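You operate a simulated robot arm through the tools that you are given. There is no shell and no other tool. Be economical: measure what you need, move in short steps, check, and stop when the job is done.

The job below is to be done with a simulated robot arm. You get a single attempt, and the scene is never put back.

## Task
Put one of the clear jars from the white table in the brown open carton. Then put the blue capacitor on the third level from the top of the grey shelf away on the blue table. Then put the brown capacitor in the black tray on the beige table. Then take the red lead on the low left shelf of the steel rack and put it away on the white table. Keep to this order.

It is judged by the outcome, as a careful person would: the job done as asked, and still so three seconds after it is handed in. It fails if anything else is knocked over, pushed out of place, dropped, spilled or broken.

## Robot
A 6-joint arm with a two-finger gripper on a trunk, on a base that drives. Base frame: it is fixed to the floor where the robot stands at the start and does not move with it; the origin is under the middle of the robot, x ahead of it, y to its left, z up; the surface under the hand at the start is at about z = 78. Units: cm, rad, N and s.
Its first joint turns from -2.897 to 2.897 rad. Places, roughly: black tray (29x18x4 cm) [150, -230, 80]; blue capacitor (3x3x4 cm) [-110, -140, 90]; blue table [120, 70, 80]; brown capacitor (3x3x4 cm) [120, -240, 80]; brown open carton [0, 375, 75]; clear jar [75, 0, 75]; red lead (7x2x6 cm) [120, 390, 70]; white table [130, 0, 80]. Payload 2.45 kg.
The TCP is the grasp point between the finger pads, 2 cm short of the fingertips. In the tool frame z runs along the fingers and y along their closing line. Largest opening 14 cm; the body of the gripper starts 16.8 cm behind the TCP.
Orientation is that of the tool frame in the base frame, as a unit quaternion [x, y, z, w]. With the fingers straight down and closing along the base's y, the tool's x points along the base's -x, its y along +y and its z along -z.

## Interface
- The arm moves only by the tool step_arm. Its argument "targets" is a list of rows, each a list of 3 entries, a list of its own where there are three numbers: the shift along the tool's x, y, z in cm, then the turn, a rotation vector about the tool's x, y, z in degrees, then the opening, from 0 (shut) to 1 (fully open). In form: [[[tx, ty, tz], [wx, wy, wz], grip], ...]. A call has 1 to 20 rows; each row is the pose to reach, as a shift and turn from the pose commanded when the call began, along the tool's axes at that moment. Each row takes 0.2 s and may step no farther than 5 cm and 0.15 rad from the row before; otherwise, or with a gripper value out of range, the whole call is refused. A pose out of reach is approached as far as the arm can. The call stops where the force on the tool passes 40 N (or 10 N more than at its start, if that is more) or the arm is blocked; 0.2 s more then pass. Each finger travels about 4.5 cm/s and halts on what it meets, pressing with about 43 N; the grip force reading is that of the motor and also rises with nothing between the fingers. The clock runs only during rows and for 0.2 s after the last one: add rows that repeat a pose to give the fingers time. The reply holds the time, the measured pose of the TCP, the force on the tool along the base axes, the opening and the grip force, in the units named above and with some noise, with the torque about the TCP (base axes, N m) and any sound that the robot's microphone picked up.
- Cameras (640 x 400 px; columns grow to the right, rows downward): "scene" is now at [-12.05, 18.67, 114.05]; the picture's right is [0.17, -0.99, 0.00], its down [-0.35, -0.06, -0.94] and it looks along [0.92, 0.16, -0.35] (base axes); focal length 264 px, centre (320, 200). "wrist" rides on the gripper at [7.8, 1.1, -20.9] in the tool frame; the picture's right is [-0.14, 0.99, 0.00], its down [-0.92, -0.13, -0.37] and it looks along [-0.37, -0.05, 0.93] (tool axes); focal length 280 px, centre (320, 200). There is no depth. A picture from a camera that has moved, and an enlarged one, comes with that camera's place and axes in the base frame and with its lens. The place of the scene camera against the robot may be out by one fixed shift of up to 2.5 cm in any direction.
- capture(camera): a new picture of that camera. The clock stands still meanwhile.
- drive_base(legs): drives the robot by 1 to 6 legs, each [ahead, left, turn to the left] in cm, cm and rad, along the robot's own axes; the way and the turn of a leg run together, so that a leg with both is an arc; at most 150 cm and 3.142 rad a leg. The arm and the cameras ride along, it lands a little off, and it stops where it bumps. It gives what a move gives.
- turn_head(pan, tilt): turns the head with the scene camera to pan (to the left, within 2.496 rad either way) and tilt (down, from -0.506 to 1.204), counted from straight ahead of the robot. It gives what a move gives.
- close_up(camera, box): a new picture of the part [left, top, right, bottom] of that camera's present view, enlarged. The clock stands still meanwhile.
- job_done(): hands the job in; it is judged then, once.

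Work in short steps. Places have to be worked out from the pictures, the camera data and where the tool is seen: move nearer, look again, correct. Check each grasp and each placing, and mend what went wrong. You have 165 turns and 120 pictures in all, those below and enlarged ones among them. Open the gripper and draw the arm clear of the work before you hand the job in, unless the task says otherwise; then end with one line.

The tools are called as a command line: name --argument value ..., lists and objects as JSON in quotes. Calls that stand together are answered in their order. step_arm: Moves the arm, as the interface text tells. Its arguments: {"type":"object","properties":{"targets":{"type":"array"}},"required":["targets"]} The other tools are called the same way: drive_base (legs) drives the base; turn_head (pan, tilt) turns the head that bears the scene camera; capture (camera) takes a picture; close_up (camera, box) takes an enlarged picture of a part of a camera's view; job_done () hands the job in.

At the start:

```text
time_s: 0.0
position: [58.65, -22.28, 106.65]
orientation: [0.0, 1.0, 0.0, 0.0]
ft_force: [0.2, -0.7, 0.4]
ft_torque: [-0.01, -0.04, -0.01]
width: 14.0
gripper_force: 0.0
robot x, y, heading: [-0.05, 0.17, -0.005]
head pan, tilt: [0.173, 0.361]
```

scene: 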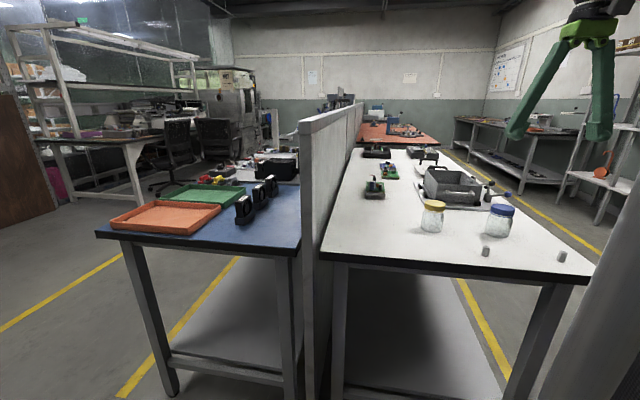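
wrist: 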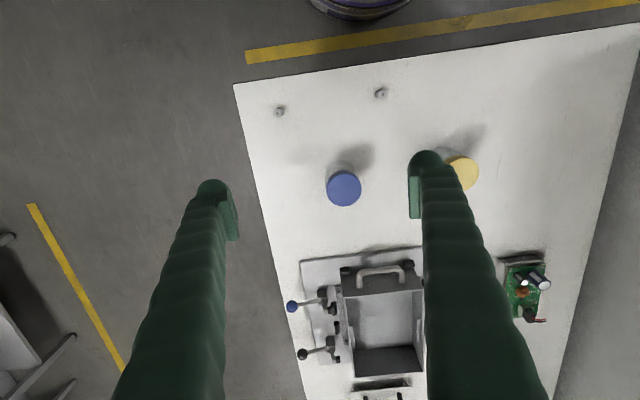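

The lids look to be around (64,-20) and (64,-3) on the white table. I'll look closer for size.

close_up --camera "scene" --box '[380, 150, 580, 275]'

close_up --camera "wrist" --box '[220, 70, 520, 257]'

```text
3.20 times, centred on (480, 212) of scene
camera zoom: at [-12.05, 18.67, 114.05], right [0.17, -0.99, 0.0], down [-0.35, -0.06, -0.94], along [0.92, 0.16, -0.35], focal length 846 px, centre (-192, 160)
```

zoom: 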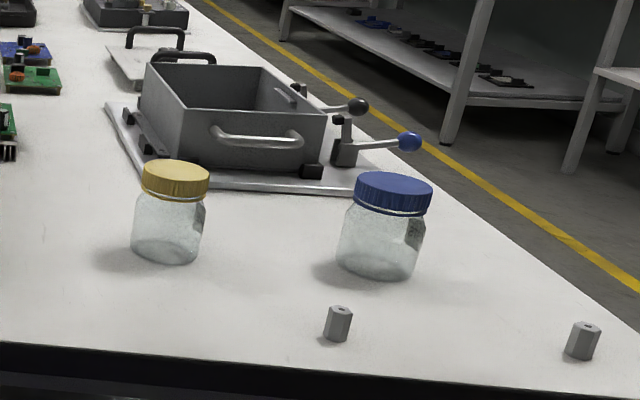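

```text
2.13 times, centred on (370, 164) of wrist
camera zoom: at [50.76, -21.15, 127.55], right [0.14, 0.99, 0.0], down [0.92, -0.13, 0.37], along [0.37, -0.05, -0.93], focal length 598 px, centre (213, 278)
```

zoom: 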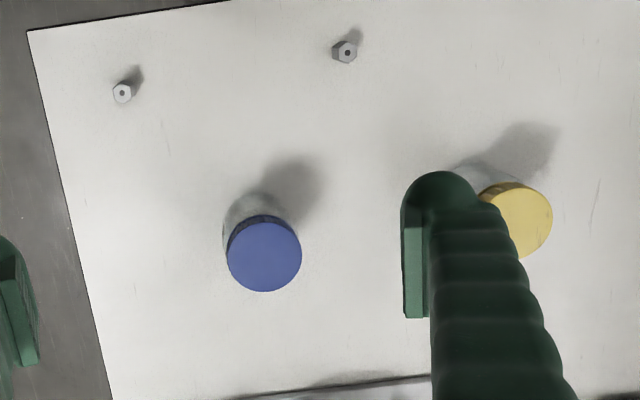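

Blue-lid jar estimated at (65.5,-19.5), lid top at z≈86. I move over it and look again.

step_arm --targets '[[[-3.4, 1.4, 2], [0, 0, 0], 1], [[-6.8, 2.8, 4], [0, 0, 0], 1], [[-6.8, 2.8, 8], [0, 0, 0], 1], [[-6.8, 2.8, 12], [0, 0, 0], 1], [[-6.8, 2.8, 12], [0, 0, 0], 1]]'

capture --camera "wrist"

capture --camera "scene"

```text
time_s: 1.2
position: [65.47, -19.48, 94.57]
orientation: [-0.001, 1.0, 0.0, 0.0]
ft_force: [-0.2, 1.0, -0.4]
ft_torque: [0.01, -0.01, 0.01]
width: 13.99
gripper_force: 0.1
robot x, y, heading: [0.18, 0.09, -0.002]
head pan, tilt: [0.173, 0.361]
```

```text
115 pictures are left
camera wrist: at [57.59, -18.28, 115.46], right [0.14, 0.99, 0.0], down [0.92, -0.13, 0.37], along [0.37, -0.05, -0.93], focal length 280 px, centre (320, 200)
```

wrist: 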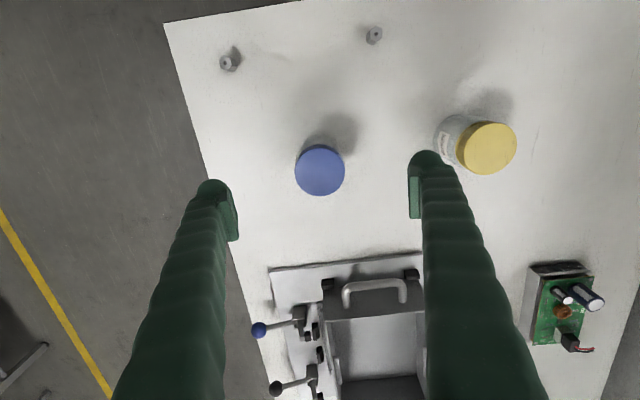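

```text
114 pictures are left
camera scene: at [-12.05, 18.67, 114.05], right [0.17, -0.99, 0.0], down [-0.35, -0.06, -0.94], along [0.92, 0.16, -0.35], focal length 264 px, centre (320, 200)
```

scene: 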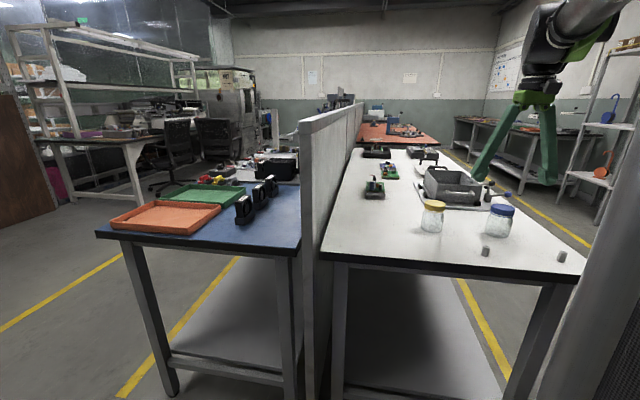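

Triangulated lid: (65.9,-19.4,85.8). Descend to z≈82 and close on the body.

step_arm --targets '[[[-0.4, 0.1, 4], [0, 0, 0], 1], [[-0.4, 0.1, 8], [0, 0, 0], 1], [[-0.4, 0.1, 12.4], [0, 0, 0], 1], [[-0.4, 0.1, 12.4], [0, 0, 0], 1], [[-0.4, 0.1, 12.4], [0, 0, 0], 0.6], [[-0.4, 0.1, 12.4], [0, 0, 0], 0.3], [[-0.4, 0.1, 12.4], [0, 0, 0], 0.2], [[-0.4, 0.1, 12.4], [0, 0, 0], 0.2], [[-0.4, 0.1, 12.4], [0, 0, 0], 0.2], [[-0.4, 0.1, 12.4], [0, 0, 0], 0.2]]'

capture --camera "wrist"

```text
time_s: 3.4
position: [65.87, -19.28, 82.12]
orientation: [0.001, 1.0, 0.0, 0.0]
ft_force: [0.4, -0.1, 0.7]
ft_torque: [-0.04, 0.01, 0.0]
width: 5.9
gripper_force: 31.3
robot x, y, heading: [0.13, -0.27, 0.002]
head pan, tilt: [0.173, 0.361]
```

```text
113 pictures are left
camera wrist: at [57.98, -18.15, 103.04], right [0.14, 0.99, 0.0], down [0.92, -0.13, 0.37], along [0.37, -0.05, -0.93], focal length 280 px, centre (320, 200)
```

wrist: 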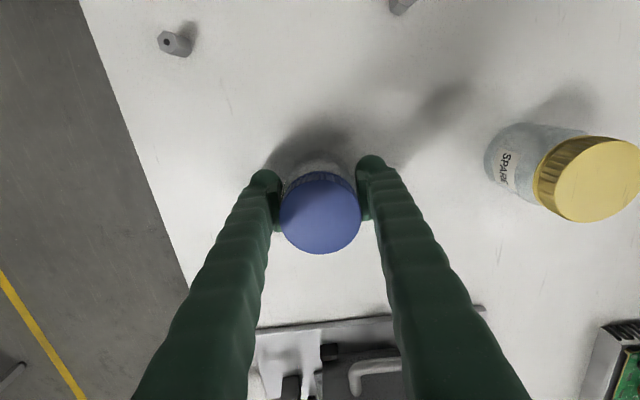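

Jar is held at 5.9 cm. Lift it, draw it back, and look around with the head.

step_arm --targets '[[[0, 0, -2], [0, 0, 0], 0.1], [[0, 0, -6], [0, 0, 0], 0.1], [[0, 0, -10.5], [0, 0, 0], 0.1], [[0, 0, -15], [0, 0, 0], 0.1], [[0, 0, -19.5], [0, 0, 0], 0.1], [[0, 0, -24], [0, 0, 0], 0.1], [[4.5, 0, -26], [0, 0, 0], 0.1], [[9, 0, -26], [0, 0, 0], 0.1], [[13.5, 0, -26], [0, 0, 0], 0.1], [[18, 0, -26], [0, 0, 0], 0.1], [[22, 0, -26], [0, 0, 0], 0.1], [[26, 0, -26], [0, 0, 0], 0.1]]'

turn_head --pan 1.4 --tilt 0.3

capture --camera "scene"

turn_head --pan 2.49 --tilt 0.3

capture --camera "scene"

turn_head --pan -1.4 --tilt 0.3

capture --camera "scene"

turn_head --pan -2.49 --tilt 0.3

capture --camera "scene"

```text
time_s: 6.2
position: [43.72, -20.43, 109.49]
orientation: [-0.008, 1.0, 0.0, 0.0]
ft_force: [-0.4, 0.0, 0.2]
ft_torque: [-0.06, -0.08, 0.0]
width: 5.87
gripper_force: 42.8
robot x, y, heading: [0.05, 0.24, -0.001]
head pan, tilt: [0.173, 0.361]
stopped in row 12: the arm was blocked; the commanded pose is now the measured one
```

```text
time_s: 7.6
position: [43.34, -20.31, 109.41]
orientation: [-0.006, 1.0, 0.0, 0.001]
ft_force: [-0.6, 0.8, -1.6]
ft_torque: [0.0, 0.0, 0.01]
width: 5.86
gripper_force: 43.5
robot x, y, heading: [0.12, -0.03, -0.0]
head pan, tilt: [1.4, 0.3]
```

```text
112 pictures are left
camera scene: at [-19.61, 26.27, 114.61], right [0.99, -0.17, 0.0], down [-0.05, -0.29, -0.96], along [0.16, 0.94, -0.3], focal length 264 px, centre (320, 200)
```

scene: 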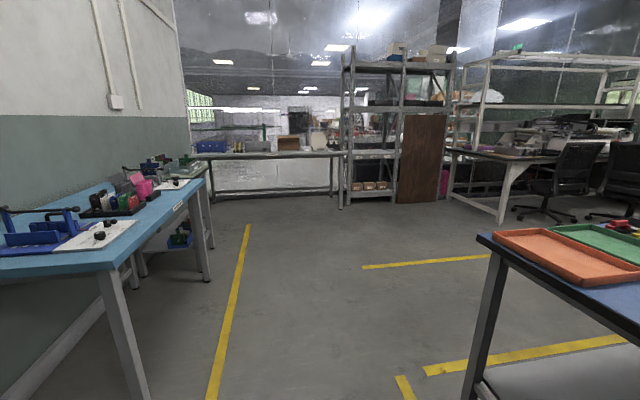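

```text
time_s: 8.9
position: [43.37, -20.51, 109.46]
orientation: [-0.007, 1.0, 0.001, 0.0]
ft_force: [-0.3, -0.2, -0.7]
ft_torque: [0.01, 0.04, 0.0]
width: 5.86
gripper_force: 42.9
robot x, y, heading: [0.06, -0.03, 0.005]
head pan, tilt: [2.491, 0.3]
```

```text
111 pictures are left
camera scene: at [-28.63, 22.73, 114.62], right [0.61, 0.8, 0.0], down [0.24, -0.18, -0.96], along [-0.76, 0.58, -0.3], focal length 264 px, centre (320, 200)
```

scene: 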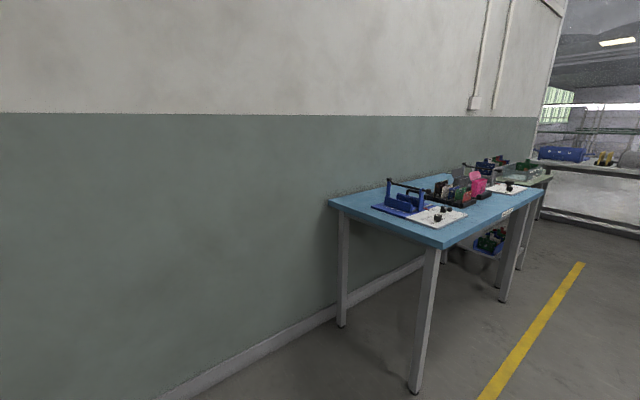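

```text
time_s: 12.1
position: [43.43, -20.45, 109.37]
orientation: [-0.008, 1.0, 0.0, 0.0]
ft_force: [0.5, 0.3, -0.4]
ft_torque: [-0.01, 0.05, 0.01]
width: 5.86
gripper_force: 42.9
robot x, y, heading: [0.04, -0.08, -0.001]
head pan, tilt: [-1.4, 0.3]
```

```text
110 pictures are left
camera scene: at [-12.38, 20.01, 114.03], right [0.32, -0.95, 0.0], down [-0.34, -0.11, -0.93], along [0.89, 0.3, -0.35], focal length 264 px, centre (320, 200)
```

scene: 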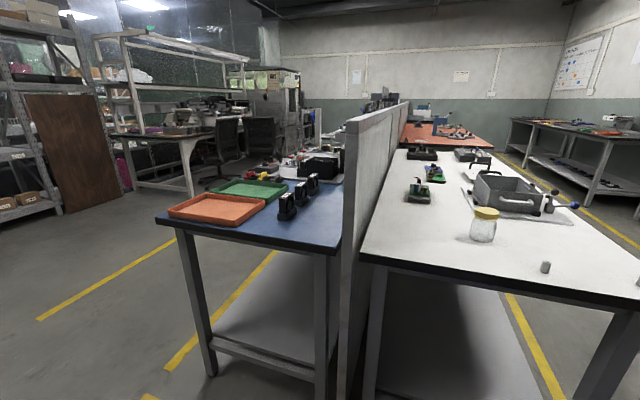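

```text
time_s: 13.5
position: [43.41, -20.43, 109.33]
orientation: [-0.008, 1.0, -0.001, 0.0]
ft_force: [0.0, -0.1, -0.8]
ft_torque: [0.02, -0.04, -0.04]
width: 5.85
gripper_force: 42.4
robot x, y, heading: [0.04, 0.01, -0.003]
head pan, tilt: [-2.491, 0.3]
```

```text
109 pictures are left
camera scene: at [-12.38, 20.04, 114.07], right [0.32, -0.95, 0.0], down [-0.33, -0.11, -0.94], along [0.89, 0.3, -0.35], focal length 264 px, centre (320, 200)
```

scene: 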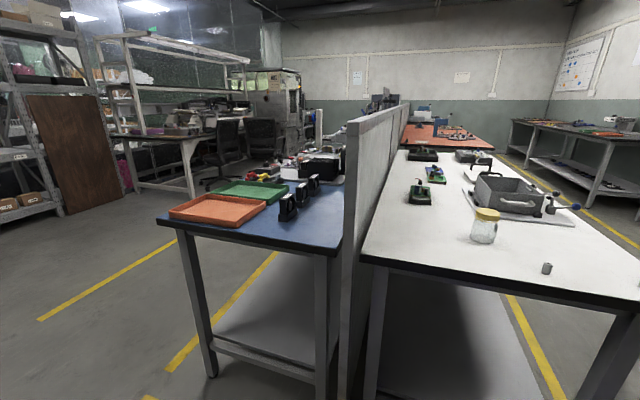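

Head to the right is blocked by the arm; keep it left. The carton is the brown box on the far bench around (0,375). I back up, turn left, and drive halfway there.

turn_head --pan 0.4 --tilt 0.4

drive_base --legs '[[-20, 0, 0], [0, 0, 1.571], [130, -8, 0], [70, 0, 0]]'

capture --camera "scene"

```text
time_s: 16.0
position: [43.2, -20.37, 109.32]
orientation: [-0.007, 1.0, 0.001, 0.0]
ft_force: [0.2, -0.5, -0.6]
ft_torque: [-0.01, 0.02, 0.0]
width: 5.86
gripper_force: 43.5
robot x, y, heading: [0.51, -0.06, -0.001]
head pan, tilt: [0.4, 0.4]
```

```text
time_s: 31.0
position: [4.1, 243.29, 109.4]
orientation: [0.719, -0.696, 0.0, 0.0]
ft_force: [0.6, 0.2, -0.4]
ft_torque: [-0.01, -0.02, 0.01]
width: 5.86
gripper_force: 43.0
robot x, y, heading: [-15.42, 199.52, 1.59]
head pan, tilt: [0.4, 0.4]
```

```text
108 pictures are left
camera scene: at [-38.64, 188.31, 113.69], right [0.91, 0.41, 0.0], down [0.16, -0.36, -0.92], along [-0.37, 0.84, -0.39], focal length 264 px, centre (320, 200)
```

scene: 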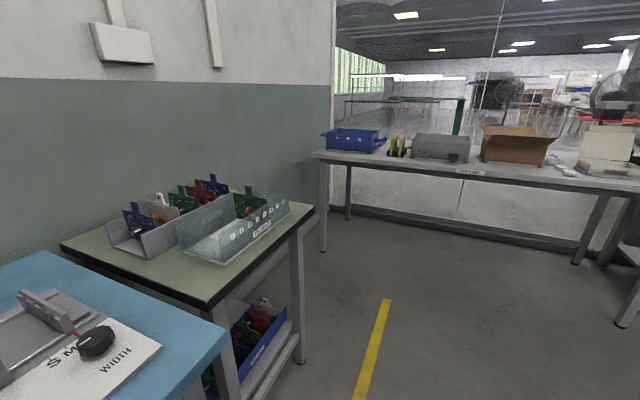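

Carton front is near y≈373, x from -12 to 18. Drive 75 nearer and look straight.

drive_base --legs '[[75, 0, 0]]'

turn_head --pan 0.3 --tilt 0.35

capture --camera "scene"

capture --camera "wrist"

```text
time_s: 35.1
position: [3.29, 318.82, 109.22]
orientation: [0.716, -0.698, 0.0, 0.0]
ft_force: [-1.0, -0.3, -0.4]
ft_torque: [-0.05, 0.03, 0.0]
width: 5.84
gripper_force: 42.5
robot x, y, heading: [-16.52, 275.54, 1.583]
head pan, tilt: [0.4, 0.4]
```

```text
time_s: 35.8
position: [3.26, 318.91, 109.29]
orientation: [0.716, -0.698, 0.0, 0.0]
ft_force: [-0.2, -1.2, 0.1]
ft_torque: [-0.03, 0.01, 0.02]
width: 5.84
gripper_force: 42.8
robot x, y, heading: [-16.61, 275.31, 1.586]
head pan, tilt: [0.3, 0.351]
```

```text
107 pictures are left
camera scene: at [-39.41, 264.41, 113.95], right [0.94, 0.35, 0.0], down [0.13, -0.34, -0.93], along [-0.32, 0.87, -0.36], focal length 264 px, centre (320, 200)
```

scene: 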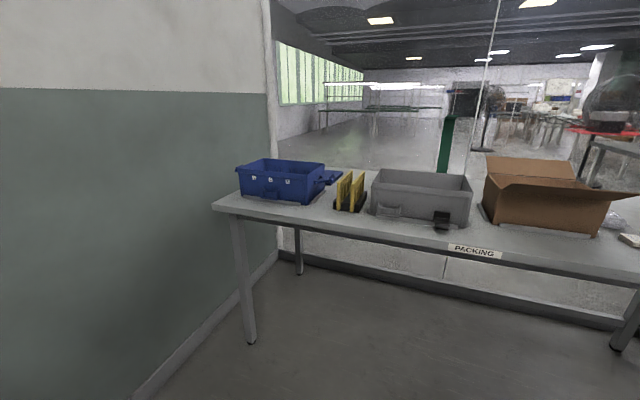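

```text
106 pictures are left
camera wrist: at [2.27, 311.07, 130.24], right [-0.99, 0.11, 0.0], down [0.1, 0.92, 0.37], along [0.04, 0.37, -0.93], focal length 280 px, centre (320, 200)
```

wrist: 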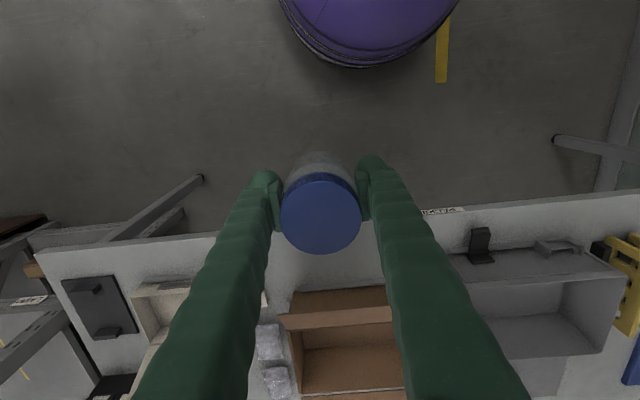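

Bench front at y≈340, carton front ≈360 and its flaps reach z≈92. I drive 22 further, extend the arm somewhat, and look down.

drive_base --legs '[[22, 0, 0]]'

step_arm --targets '[[[0, 0, -2], [0, 0, 0], 0.1], [[-2, 0, -6], [0, 0, 0], 0.1], [[-6, 0, -8], [0, 0, 0], 0.1], [[-6, 0, -8], [0, 0, 0], 0.1]]'

capture --camera "wrist"

turn_head --pan -0.1 --tilt 0.5

capture --camera "scene"

```text
time_s: 37.5
position: [2.91, 340.81, 109.39]
orientation: [0.717, -0.697, 0.0, 0.0]
ft_force: [0.9, 0.5, -1.2]
ft_torque: [-0.01, -0.01, -0.01]
width: 5.83
gripper_force: 42.9
robot x, y, heading: [-16.79, 297.09, 1.584]
head pan, tilt: [0.3, 0.351]
```

```text
time_s: 38.5
position: [2.83, 347.0, 117.5]
orientation: [0.717, -0.698, 0.0, 0.0]
ft_force: [0.1, 0.1, -1.2]
ft_torque: [-0.01, 0.03, 0.02]
width: 5.83
gripper_force: 43.1
robot x, y, heading: [-16.72, 297.38, 1.585]
head pan, tilt: [0.3, 0.351]
```

```text
105 pictures are left
camera wrist: at [1.91, 339.08, 138.3], right [-0.99, 0.11, 0.0], down [0.1, 0.92, 0.37], along [0.04, 0.37, -0.93], focal length 280 px, centre (320, 200)
```

wrist: 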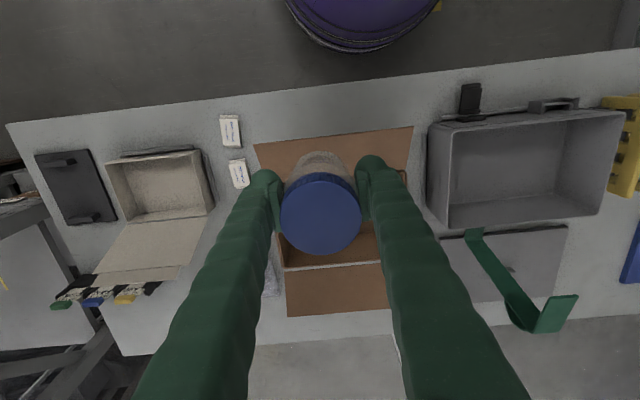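

```text
time_s: 39.3
position: [2.91, 347.0, 117.44]
orientation: [0.717, -0.697, 0.0, 0.0]
ft_force: [-0.2, 0.2, -1.8]
ft_torque: [0.01, 0.0, 0.02]
width: 5.83
gripper_force: 42.7
robot x, y, heading: [-16.96, 297.18, 1.587]
head pan, tilt: [-0.099, 0.499]
```

```text
104 pictures are left
camera scene: at [-35.64, 286.77, 112.78], right [1.0, -0.09, 0.0], down [-0.04, -0.48, -0.88], along [0.08, 0.87, -0.48], focal length 264 px, centre (320, 200)
```

scene: 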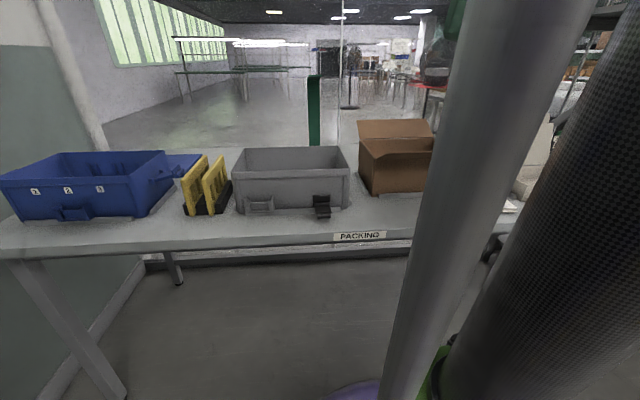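

Carton opening spans roughly x -11..14, y 355..375, rim z≈88. I move above its centre (1.2,365), then look.

step_arm --targets '[[[-4.5, 0.3, 0], [0, 0, 0], 0.1], [[-9, 0.6, 0], [0, 0, 0], 0.1], [[-13.5, 0.9, 0], [0, 0, 0], 0.1], [[-18, 1.2, 0], [0, 0, 0], 0.1], [[-18, 1.2, 4], [0, 0, 0], 0.1], [[-18, 1.2, 8], [0, 0, 0], 0.1], [[-18, 1.2, 12], [0, 0, 0], 0.1], [[-18, 1.2, 15], [0, 0, 0], 0.1], [[-18, 1.2, 15], [0, 0, 0], 0.1]]'

capture --camera "wrist"

capture --camera "scene"

```text
time_s: 41.3
position: [1.13, 364.95, 102.28]
orientation: [0.717, -0.697, 0.001, 0.0]
ft_force: [1.0, 0.1, -0.9]
ft_torque: [0.0, -0.01, -0.01]
width: 5.87
gripper_force: 43.2
robot x, y, heading: [-17.09, 297.28, 1.58]
head pan, tilt: [-0.099, 0.499]
```

```text
103 pictures are left
camera wrist: at [0.17, 357.05, 123.19], right [-0.99, 0.11, 0.0], down [0.1, 0.92, 0.37], along [0.04, 0.37, -0.93], focal length 280 px, centre (320, 200)
```

wrist: 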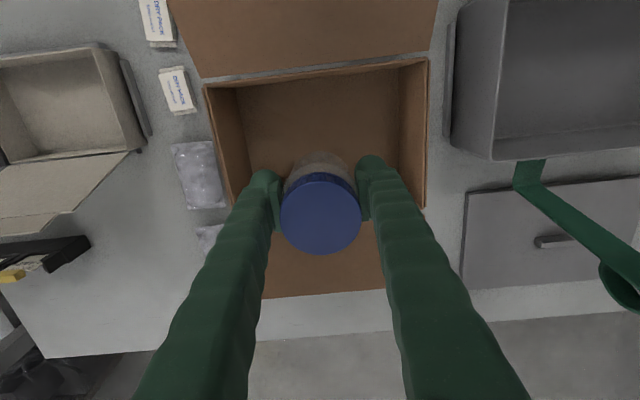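

```text
102 pictures are left
camera scene: at [-35.64, 286.77, 112.78], right [1.0, -0.09, 0.0], down [-0.04, -0.48, -0.88], along [0.08, 0.87, -0.48], focal length 264 px, centre (320, 200)
```

scene: 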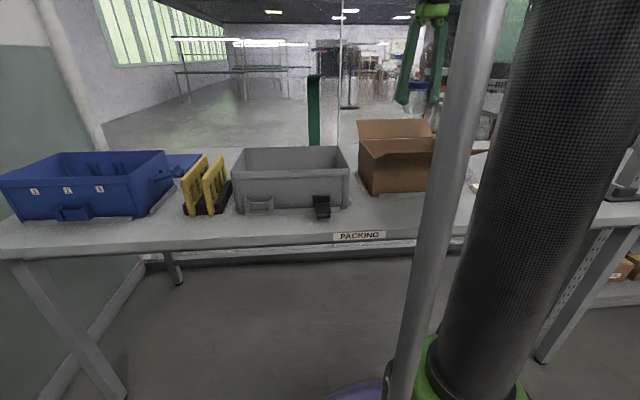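

Confirmed: opening x -12..13, y 355..374, and the jar is central. Descend to z≈81, then slow.

step_arm --targets '[[[0, 0, 4], [0, 0, 0], 0.1], [[0, 0, 8], [0, 0, 0], 0.1], [[0, 0, 12], [0, 0, 0], 0.1], [[0, 0, 16], [0, 0, 0], 0.1], [[0, 0, 20], [0, 0, 0], 0.1], [[0, 0, 21], [0, 0, 0], 0.1], [[0, 0, 21], [0, 0, 0], 0.1]]'

step_arm --targets '[[[0, 0, 0.5], [0, 0, 0], 0.1], [[0, 0, 1], [0, 0, 0], 0.1], [[0, 0, 1.5], [0, 0, 0], 0.1], [[0, 0, 2], [0, 0, 0], 0.1]]'

capture --camera "wrist"

```text
time_s: 42.9
position: [1.02, 364.88, 81.33]
orientation: [0.717, -0.697, 0.0, 0.0]
ft_force: [-0.2, 0.5, -0.6]
ft_torque: [-0.02, -0.04, -0.03]
width: 5.81
gripper_force: 43.2
robot x, y, heading: [-16.71, 297.3, 1.585]
head pan, tilt: [-0.099, 0.499]
```

```text
time_s: 43.6
position: [1.15, 364.81, 80.67]
orientation: [0.717, -0.697, 0.001, -0.001]
ft_force: [-1.9, -5.0, 20.5]
ft_torque: [-0.18, 0.11, 0.0]
width: 5.88
gripper_force: 43.5
robot x, y, heading: [-16.97, 297.01, 1.585]
head pan, tilt: [-0.099, 0.499]
stopped in row 3: the force on the tool passed its limit at 45 N (the readings are from after the stop); the commanded pose is now the measured one
```

```text
101 pictures are left
camera wrist: at [0.13, 357.04, 101.54], right [-0.99, 0.11, 0.0], down [0.1, 0.92, 0.37], along [0.04, 0.37, -0.93], focal length 280 px, centre (320, 200)
```

wrist: 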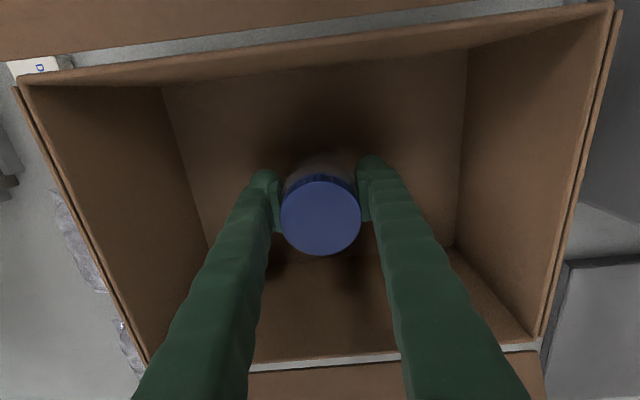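

The jar rests on the carton floor. Ease up a hair, open, and rise.

step_arm --targets '[[[0, 0, -0.2], [0, 0, 0], 0.1], [[0, 0, -0.2], [0, 0, 0], 0.5], [[0, 0, -0.2], [0, 0, 0], 0.75], [[0, 0, -0.2], [0, 0, 0], 0.75], [[0, 0, -0.2], [0, 0, 0], 0.75], [[0, 0, -4], [0, 0, 0], 0.75], [[0, 0, -8], [0, 0, 0], 0.75], [[0, 0, -12], [0, 0, 0], 0.75], [[0, 0, -16], [0, 0, 0], 0.75], [[0, 0, -20], [0, 0, 0], 0.75], [[0, 0, -24], [0, 0, 0], 0.75], [[0, 0, -28], [0, 0, 0], 0.75], [[0, 0, -32], [0, 0, 0], 0.75]]'

capture --camera "wrist"

```text
time_s: 46.4
position: [1.13, 364.91, 112.63]
orientation: [0.717, -0.697, -0.001, 0.0]
ft_force: [0.3, -0.2, -0.2]
ft_torque: [-0.01, 0.0, 0.01]
width: 10.5
gripper_force: 0.0
robot x, y, heading: [-16.88, 297.62, 1.585]
head pan, tilt: [-0.099, 0.499]
```

```text
100 pictures are left
camera wrist: at [0.15, 357.05, 133.49], right [-0.99, 0.11, 0.0], down [0.1, 0.92, 0.37], along [0.04, 0.37, -0.93], focal length 280 px, centre (320, 200)
```

wrist: 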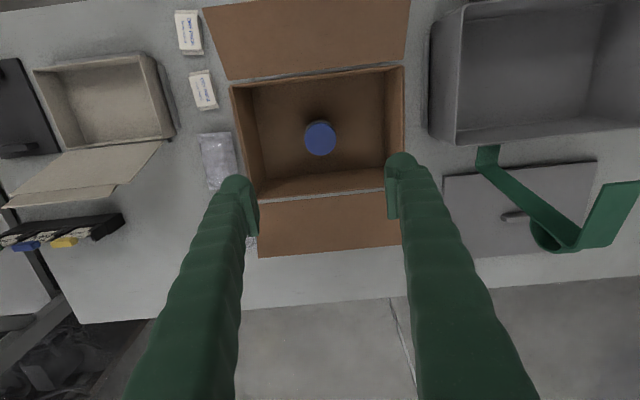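

The jar stands upright in the carton. Retract the arm, reverse down the aisle and look toward the grey shelf.

step_arm --targets '[[[4.8, 0, 0], [0, 0, 0], 0.75], [[9.6, 0, 0], [0, 0, 0], 0.6], [[14.4, 0, 0], [0, 0, 0], 0.5], [[19, 0, 0], [0, 0, 0], 0.5], [[22, 0, 0], [0, 0, 0], 0.5]]'

drive_base --legs '[[-150, 0, 0], [-140, 0, 0]]'

turn_head --pan 2.3 --tilt 0.35

capture --camera "scene"

```text
time_s: 47.6
position: [1.61, 342.99, 112.5]
orientation: [0.717, -0.698, 0.0, 0.0]
ft_force: [0.2, 1.5, -0.3]
ft_torque: [0.0, 0.03, -0.01]
width: 7.01
gripper_force: 0.1
robot x, y, heading: [-17.51, 297.55, 1.58]
head pan, tilt: [-0.099, 0.499]
```

```text
time_s: 61.7
position: [2.64, 50.42, 112.53]
orientation: [0.71, -0.704, 0.0, 0.0]
ft_force: [0.4, 0.4, -0.4]
ft_torque: [0.01, 0.08, 0.04]
width: 7.03
gripper_force: 0.0
robot x, y, heading: [-16.31, 4.93, 1.567]
head pan, tilt: [-0.099, 0.499]
```

```text
time_s: 63.9
position: [2.7, 50.37, 112.53]
orientation: [0.711, -0.703, -0.001, -0.001]
ft_force: [-0.2, 0.1, 0.2]
ft_torque: [-0.02, 0.02, 0.0]
width: 6.98
gripper_force: 0.0
robot x, y, heading: [-16.43, 5.31, 1.569]
head pan, tilt: [2.3, 0.351]
```

```text
99 pictures are left
camera scene: at [-43.4, -20.45, 114.14], right [-0.66, 0.75, 0.0], down [0.26, 0.23, -0.94], along [-0.7, -0.62, -0.34], focal length 264 px, centre (320, 200)
```

scene: 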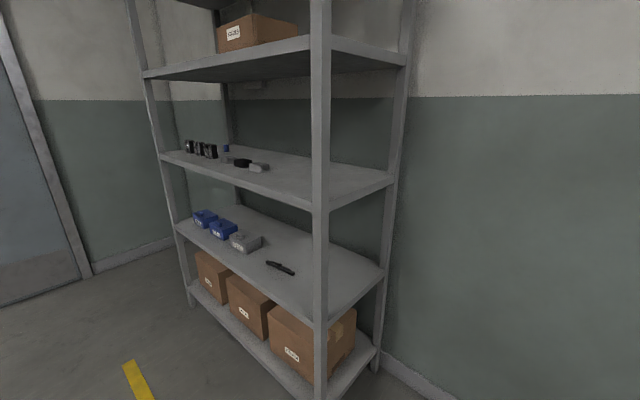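

The shelf stands with its front at x≈-93, y from -180 to -64; the third level is about z≈88. Zoom on it.

close_up --camera "scene" --box '[150, 110, 310, 210]'

turn_head --pan 2.3 --tilt -0.2

capture --camera "scene"

```text
4.00 times, centred on (230, 160) of scene
camera zoom: at [-43.4, -20.45, 114.14], right [-0.66, 0.75, 0.0], down [0.26, 0.23, -0.94], along [-0.7, -0.62, -0.34], focal length 1058 px, centre (680, 360)
```

zoom: 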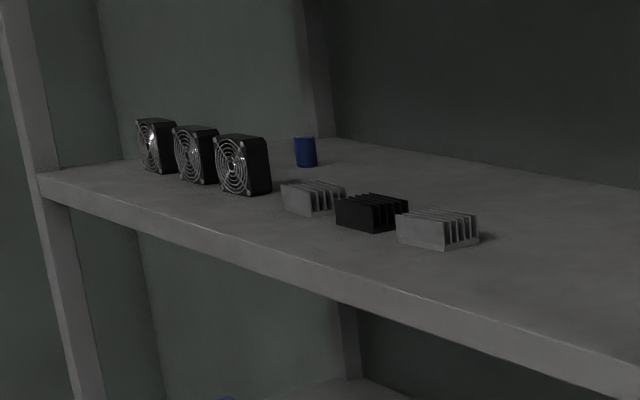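

```text
time_s: 64.8
position: [2.71, 50.43, 112.54]
orientation: [0.711, -0.704, -0.001, 0.0]
ft_force: [-0.9, 1.0, -0.1]
ft_torque: [0.02, -0.02, 0.02]
width: 6.98
gripper_force: 0.0
robot x, y, heading: [-16.47, 5.1, 1.569]
head pan, tilt: [2.3, -0.201]
```

```text
97 pictures are left
camera scene: at [-42.66, -19.8, 119.13], right [-0.66, 0.75, 0.0], down [-0.15, -0.13, -0.98], along [-0.73, -0.65, 0.2], focal length 264 px, centre (320, 200)
```

scene: 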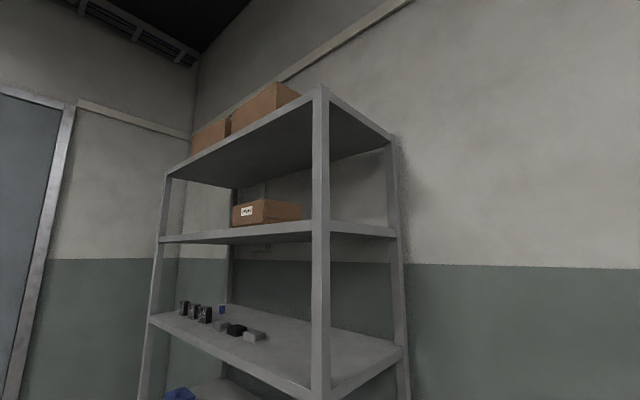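

Levels 1–3 identified; the blue capacitor sits behind the row of fans. I turn to face the shelf side and look at the space to my left.

drive_base --legs '[[0, 0, 1.571]]'

turn_head --pan 1.5 --tilt 0.5

capture --camera "scene"

turn_head --pan 2.45 --tilt 0.4

capture --camera "scene"

```text
time_s: 69.1
position: [-62.1, 24.17, 112.62]
orientation: [1.0, 0.008, -0.001, 0.0]
ft_force: [-0.8, -1.0, -0.1]
ft_torque: [-0.03, 0.0, -0.01]
width: 7.0
gripper_force: 0.1
robot x, y, heading: [-16.64, 5.18, -3.142]
head pan, tilt: [2.3, -0.201]
```

```text
time_s: 70.2
position: [-62.02, 24.27, 112.63]
orientation: [1.0, 0.008, 0.0, -0.001]
ft_force: [0.7, 0.8, -0.4]
ft_torque: [-0.03, 0.02, -0.01]
width: 7.03
gripper_force: 0.1
robot x, y, heading: [-16.87, 5.01, -3.147]
head pan, tilt: [1.499, 0.499]
```

```text
96 pictures are left
camera scene: at [-0.5, -21.91, 112.78], right [-1.0, 0.07, 0.0], down [0.03, 0.48, -0.88], along [-0.06, -0.88, -0.48], focal length 264 px, centre (320, 200)
```

scene: 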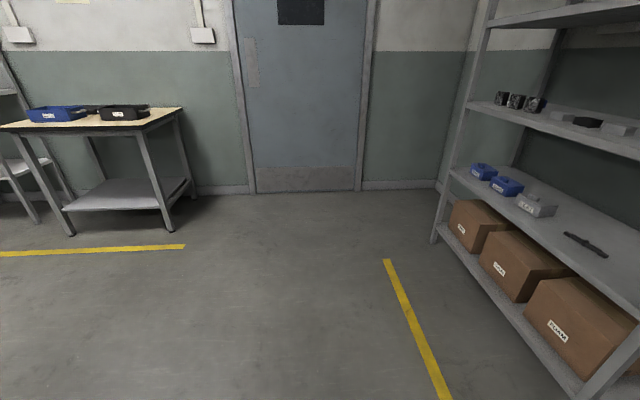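

```text
time_s: 71.4
position: [-62.03, 24.18, 112.54]
orientation: [1.0, 0.008, 0.001, 0.0]
ft_force: [-0.5, 0.3, -0.5]
ft_torque: [-0.03, 0.01, -0.01]
width: 7.02
gripper_force: 0.1
robot x, y, heading: [-16.5, 5.02, -3.143]
head pan, tilt: [2.45, 0.4]
```

```text
95 pictures are left
camera scene: at [7.28, -18.74, 113.69], right [-0.64, -0.77, 0.0], down [-0.3, 0.25, -0.92], along [0.71, -0.59, -0.39], focal length 264 px, centre (320, 200)
```

scene: 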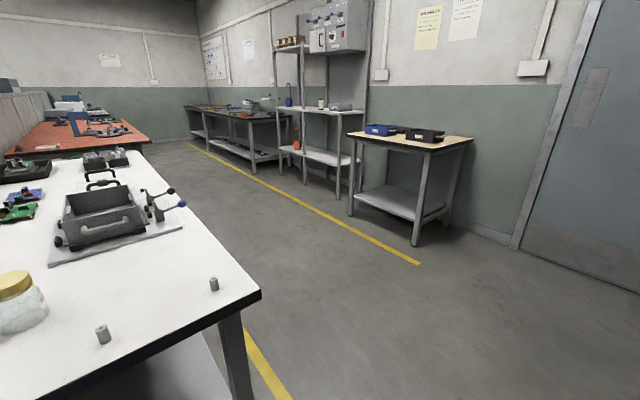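

Open floor. Strafe left to y≈-138 in front of the shelf and look.

drive_base --legs '[[0, 143, 0]]'

turn_head --pan 0.1 --tilt 0.2

capture --camera "scene"

```text
time_s: 78.6
position: [-62.06, -119.3, 112.58]
orientation: [1.0, 0.008, 0.0, 0.0]
ft_force: [-0.1, -0.4, -0.7]
ft_torque: [0.0, 0.0, 0.0]
width: 7.0
gripper_force: 0.1
robot x, y, heading: [-16.32, -138.51, -3.14]
head pan, tilt: [2.45, 0.4]
```

```text
time_s: 80.7
position: [-61.99, -119.33, 112.54]
orientation: [1.0, 0.008, 0.0, 0.0]
ft_force: [-0.2, 0.5, 0.1]
ft_torque: [0.01, 0.0, 0.02]
width: 7.01
gripper_force: 0.1
robot x, y, heading: [-16.39, -138.56, -3.142]
head pan, tilt: [0.099, 0.201]
```

```text
94 pictures are left
camera scene: at [-9.03, -157.32, 115.54], right [-0.1, 0.99, 0.0], down [0.2, 0.02, -0.98], along [-0.97, -0.1, -0.2], focal length 264 px, centre (320, 200)
```

scene: 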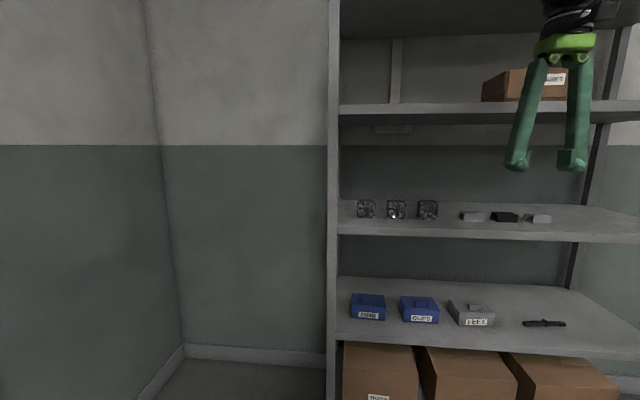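

Zoom on the fan row and shelf edges.

close_up --camera "scene" --box '[320, 90, 640, 290]'

close_up --camera "scene" --box '[340, 180, 468, 260]'

```text
2.00 times, centred on (480, 190) of scene
camera zoom: at [-9.03, -157.32, 115.54], right [-0.1, 0.99, 0.0], down [0.2, 0.02, -0.98], along [-0.97, -0.1, -0.2], focal length 529 px, centre (0, 220)
```

zoom: 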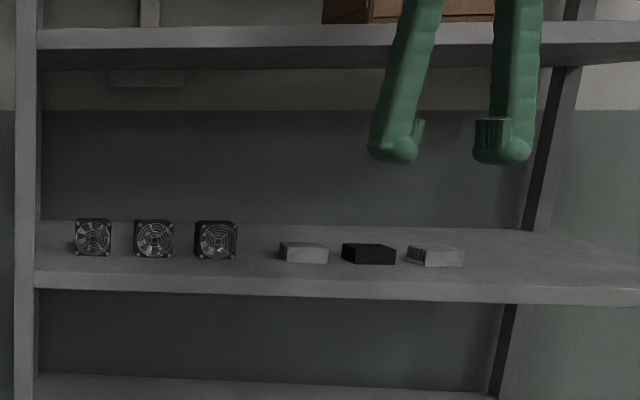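

```text
5.00 times, centred on (404, 220) of scene
camera zoom: at [-9.03, -157.32, 115.54], right [-0.1, 0.99, 0.0], down [0.2, 0.02, -0.98], along [-0.97, -0.1, -0.2], focal length 1322 px, centre (-100, 100)
```

zoom: 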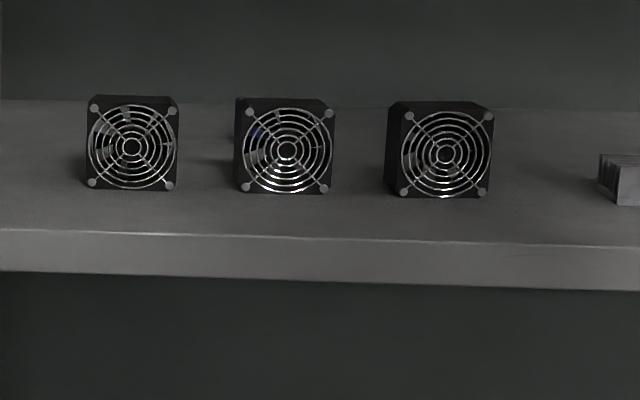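

Triangulated: capacitor ≈(-110,-140.4), shelf surface z≈92.3, fan tops ≈98.3, level-2 underside ≈124. I'll pitch the tool to 35° below horizontal, in free space first, open 7 cm.

step_arm --targets '[[[-2, 4.2, 0], [0, 0, 0], 0.5], [[-4, 8.4, 0], [0, 0, 0], 0.5], [[-6, 12.6, 0], [0, 0, 0], 0.5], [[-8, 16.8, 0], [0, 0, 0], 0.5], [[-9.3, 21, 0], [0, 0, 0], 0.5], [[-9.3, 21, 0], [0, -7.86, 0], 0.5], [[-9.3, 21, 0], [0, -15.7, 0], 0.5], [[-9.3, 21, 0], [0, -23.6, 0], 0.5], [[-9.3, 21, 0], [0, -31.4, 0], 0.5], [[-9.3, 21, 0], [0, -39.3, 0], 0.5], [[-9.3, 21, 0], [0, -47.1, 0], 0.5], [[-9.3, 21, 0], [0, -55, 0], 0.5], [[-9.3, 21, 0], [0, -55, 0], 0.5]]'

capture --camera "scene"

capture --camera "wrist"

```text
time_s: 83.5
position: [-71.08, -140.56, 112.47]
orientation: [0.887, 0.007, -0.463, 0.003]
ft_force: [-1.4, 0.2, -0.7]
ft_torque: [0.01, -0.01, 0.01]
width: 7.02
gripper_force: 0.0
robot x, y, heading: [-16.61, -138.39, -3.141]
head pan, tilt: [0.099, 0.201]
```

```text
91 pictures are left
camera scene: at [-9.02, -157.32, 115.54], right [-0.1, 0.99, 0.0], down [0.2, 0.02, -0.98], along [-0.97, -0.1, -0.2], focal length 264 px, centre (320, 200)
```

scene: 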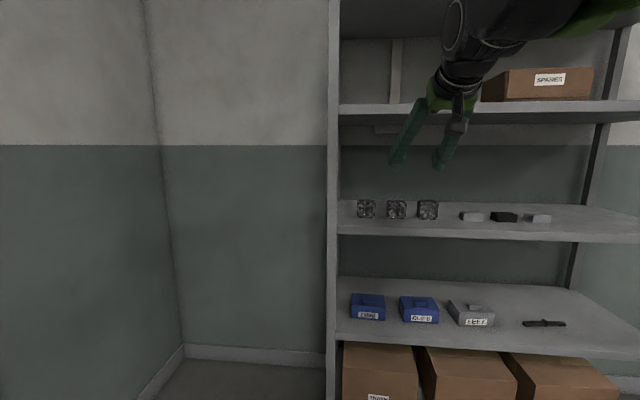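

```text
90 pictures are left
camera wrist: at [-49.4, -141.25, 118.07], right [-0.06, -0.99, 0.11], down [-0.23, 0.12, 0.97], along [-0.97, 0.04, -0.23], focal length 280 px, centre (320, 200)
```

wrist: 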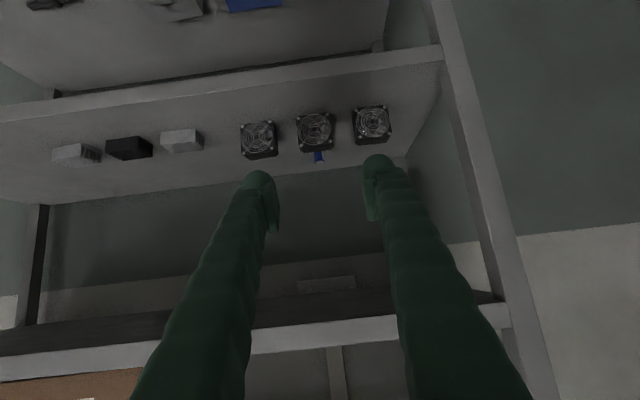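

The wrist sees the capacitor just beyond fan 2. Zoom for a measurement.

close_up --camera "wrist" --box '[240, 90, 400, 190]'

```text
4.00 times, centred on (320, 140) of wrist
camera zoom: at [-49.4, -141.25, 118.07], right [-0.06, -0.99, 0.11], down [-0.23, 0.12, 0.97], along [-0.97, 0.04, -0.23], focal length 1122 px, centre (320, 440)
```

zoom: 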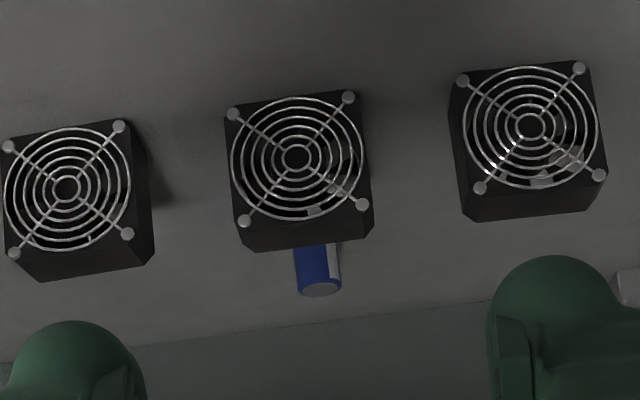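

To fix depth I raise the tool 12 cm for parallax and zoom again.

step_arm --targets '[[[-3.28, 0, -2.3], [0, 0, 0], 0.5], [[-6.57, 0, -4.6], [0, 0, 0], 0.5], [[-9.85, 0, -6.9], [0, 0, 0], 0.5], [[-9.85, 0, -6.9], [0, 0, 0], 0.5]]'

close_up --camera "wrist" --box '[240, 60, 400, 160]'

```text
time_s: 84.5
position: [-70.97, -140.62, 124.57]
orientation: [0.887, 0.007, -0.462, 0.003]
ft_force: [-0.1, -0.1, 0.1]
ft_torque: [0.0, -0.01, -0.04]
width: 6.99
gripper_force: 0.1
robot x, y, heading: [-16.44, -138.25, -3.14]
head pan, tilt: [0.099, 0.201]
```

```text
4.00 times, centred on (320, 110) of wrist
camera zoom: at [-49.36, -141.31, 130.16], right [-0.06, -0.99, 0.11], down [-0.23, 0.12, 0.97], along [-0.97, 0.04, -0.23], focal length 1122 px, centre (320, 560)
```

zoom: 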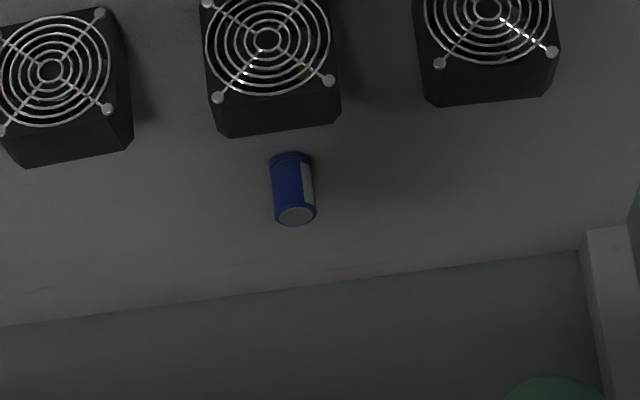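

Now resolved: capacitor at (-108.5,-139.6), top z≈95.3, shelf ≈91.6, fan tops ≈97.6 ending at x≈-97. I lower/retract onto the approach line and drive 23 cm nearer.

step_arm --targets '[[[4, -0.2, 0.8], [0, 0, 0], 0.5], [[8, -0.4, 1.6], [0, 0, 0], 0.5], [[12, -0.6, 2.4], [0, 0, 0], 0.5], [[16.5, -0.9, 3.26], [0, 0, 0], 0.5], [[16.5, -0.9, 3.26], [0, 0, 0], 0.5]]'

drive_base --legs '[[23, 0, 0]]'

capture --camera "wrist"

capture --camera "scene"

```text
time_s: 85.7
position: [-64.15, -139.47, 109.13]
orientation: [0.887, 0.007, -0.462, 0.003]
ft_force: [-0.3, -0.6, 0.4]
ft_torque: [0.03, -0.02, 0.0]
width: 7.02
gripper_force: 0.0
robot x, y, heading: [-16.36, -138.68, -3.141]
head pan, tilt: [0.099, 0.201]
```

```text
time_s: 87.5
position: [-87.11, -139.47, 109.25]
orientation: [0.887, 0.007, -0.462, 0.004]
ft_force: [0.6, -0.6, 0.2]
ft_torque: [0.02, 0.01, -0.01]
width: 6.99
gripper_force: 0.0
robot x, y, heading: [-39.32, -138.52, -3.141]
head pan, tilt: [0.099, 0.201]
```

```text
87 pictures are left
camera wrist: at [-65.59, -140.22, 114.77], right [-0.06, -0.99, 0.11], down [-0.23, 0.12, 0.97], along [-0.97, 0.04, -0.23], focal length 280 px, centre (320, 200)
```

wrist: 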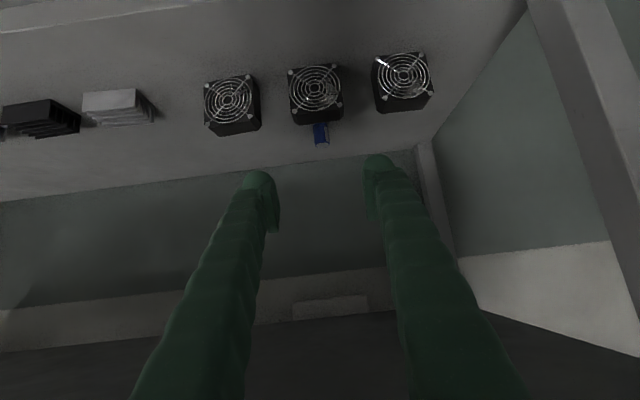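

```text
86 pictures are left
camera scene: at [-31.99, -157.34, 115.54], right [-0.1, 0.99, 0.0], down [0.2, 0.02, -0.98], along [-0.97, -0.1, -0.2], focal length 264 px, centre (320, 200)
```

scene: 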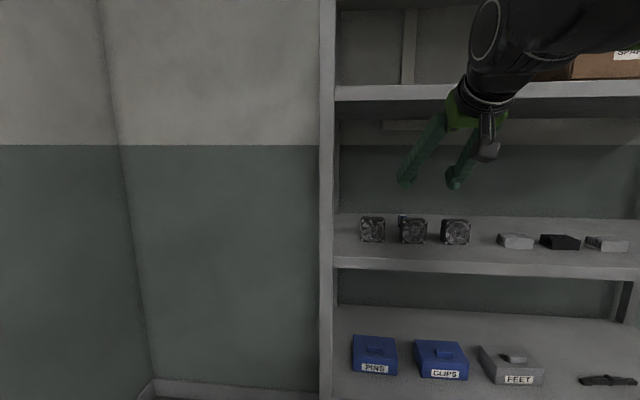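

Reading consistent with the estimate. Go 14 cm down the line and check.

step_arm --targets '[[[0, 0, 4], [0, 0, 0], 0.5], [[-0.1, 0, 8], [0, 0, 0], 0.5], [[-0.1, 0, 12], [0, 0, 0], 0.5], [[-0.15, -0.05, 15], [0, 0, 0], 0.5], [[-0.15, -0.05, 15], [0, 0, 0], 0.5]]'

capture --camera "wrist"

close_up --camera "scene" --box '[330, 70, 586, 270]'

```text
time_s: 88.7
position: [-99.56, -139.68, 100.67]
orientation: [0.887, 0.006, -0.462, 0.003]
ft_force: [0.0, 0.0, -0.1]
ft_torque: [0.04, 0.02, 0.0]
width: 7.01
gripper_force: 0.1
robot x, y, heading: [-39.58, -138.6, -3.141]
head pan, tilt: [0.099, 0.201]
```

```text
85 pictures are left
camera wrist: at [-78.04, -140.37, 106.27], right [-0.06, -0.99, 0.11], down [-0.23, 0.12, 0.97], along [-0.97, 0.04, -0.23], focal length 280 px, centre (320, 200)
```

wrist: 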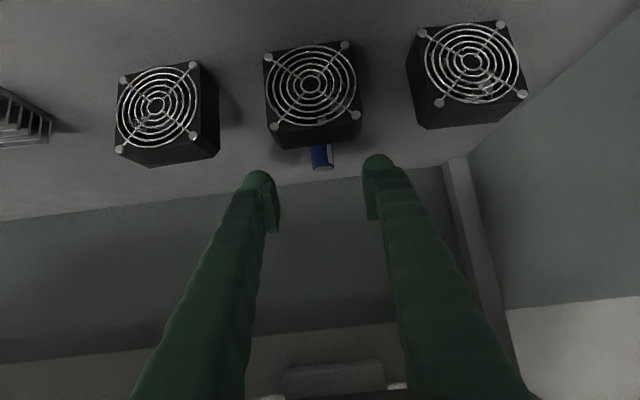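

```text
2.00 times, centred on (458, 170) of scene
camera zoom: at [-31.99, -157.34, 115.54], right [-0.1, 0.99, 0.0], down [0.2, 0.02, -0.98], along [-0.97, -0.1, -0.2], focal length 529 px, centre (44, 260)
```

zoom: 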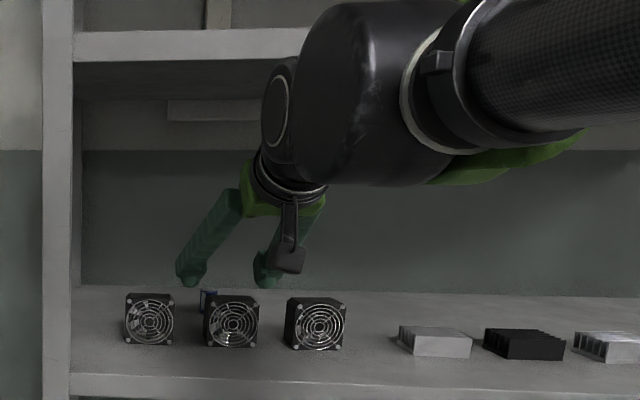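

Clearances fine. Complete the last 10.3 cm of the approach with force watching.

step_arm --targets '[[[0, 0, 3.5], [0, 0, 0], 0.5], [[0, 0, 7], [0, 0, 0], 0.5], [[0, 0, 9], [0, 0, 0], 0.5], [[0, 0, 10.3], [0, 0, 0], 0.5], [[0, 0, 10.3], [0, 0, 0], 0.5]]'

capture --camera "wrist"

close_up --camera "scene" --box '[360, 150, 520, 250]'

```text
time_s: 89.9
position: [-107.94, -139.7, 94.84]
orientation: [0.887, 0.007, -0.461, 0.003]
ft_force: [-0.1, 0.0, -0.4]
ft_torque: [-0.02, 0.0, -0.03]
width: 7.01
gripper_force: 0.0
robot x, y, heading: [-39.14, -138.51, -3.137]
head pan, tilt: [0.099, 0.201]
```

```text
83 pictures are left
camera wrist: at [-86.42, -140.49, 100.36], right [-0.06, -0.99, 0.11], down [-0.23, 0.12, 0.97], along [-0.97, 0.04, -0.23], focal length 280 px, centre (320, 200)
```

wrist: 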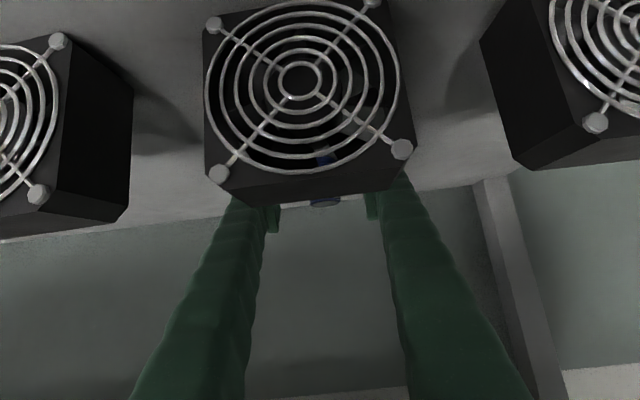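

```text
4.00 times, centred on (440, 200) of scene
camera zoom: at [-31.99, -157.34, 115.54], right [-0.1, 0.99, 0.0], down [0.2, 0.02, -0.98], along [-0.97, -0.1, -0.2], focal length 1058 px, centre (-160, 200)
```

zoom: 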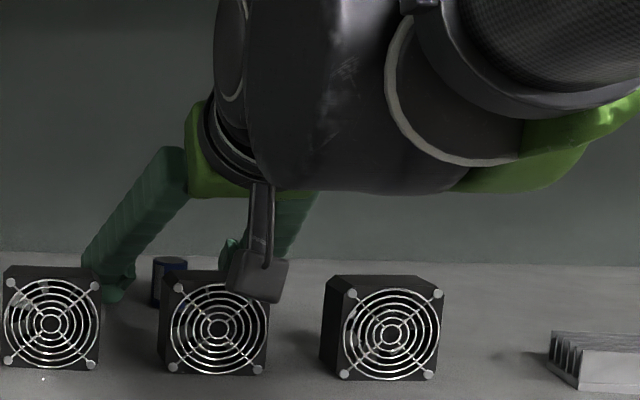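

The capacitor is between the fingers. Close.

step_arm --targets '[[[0, 0, 0], [0, 0, 0], 0.35], [[0, 0, 0], [0, 0, 0], 0.2], [[0, 0, 0], [0, 0, 0], 0.1], [[0, 0, 0], [0, 0, 0], 0.05], [[0, 0, 0], [0, 0, 0], 0.05], [[0, 0, 0], [0, 0, 0], 0.05]]'

```text
time_s: 91.3
position: [-107.94, -139.68, 94.91]
orientation: [0.887, 0.006, -0.462, 0.003]
ft_force: [-0.2, 0.4, 0.1]
ft_torque: [-0.01, 0.01, 0.02]
width: 2.05
gripper_force: 43.0
robot x, y, heading: [-39.47, -138.57, -3.142]
head pan, tilt: [0.099, 0.201]
```

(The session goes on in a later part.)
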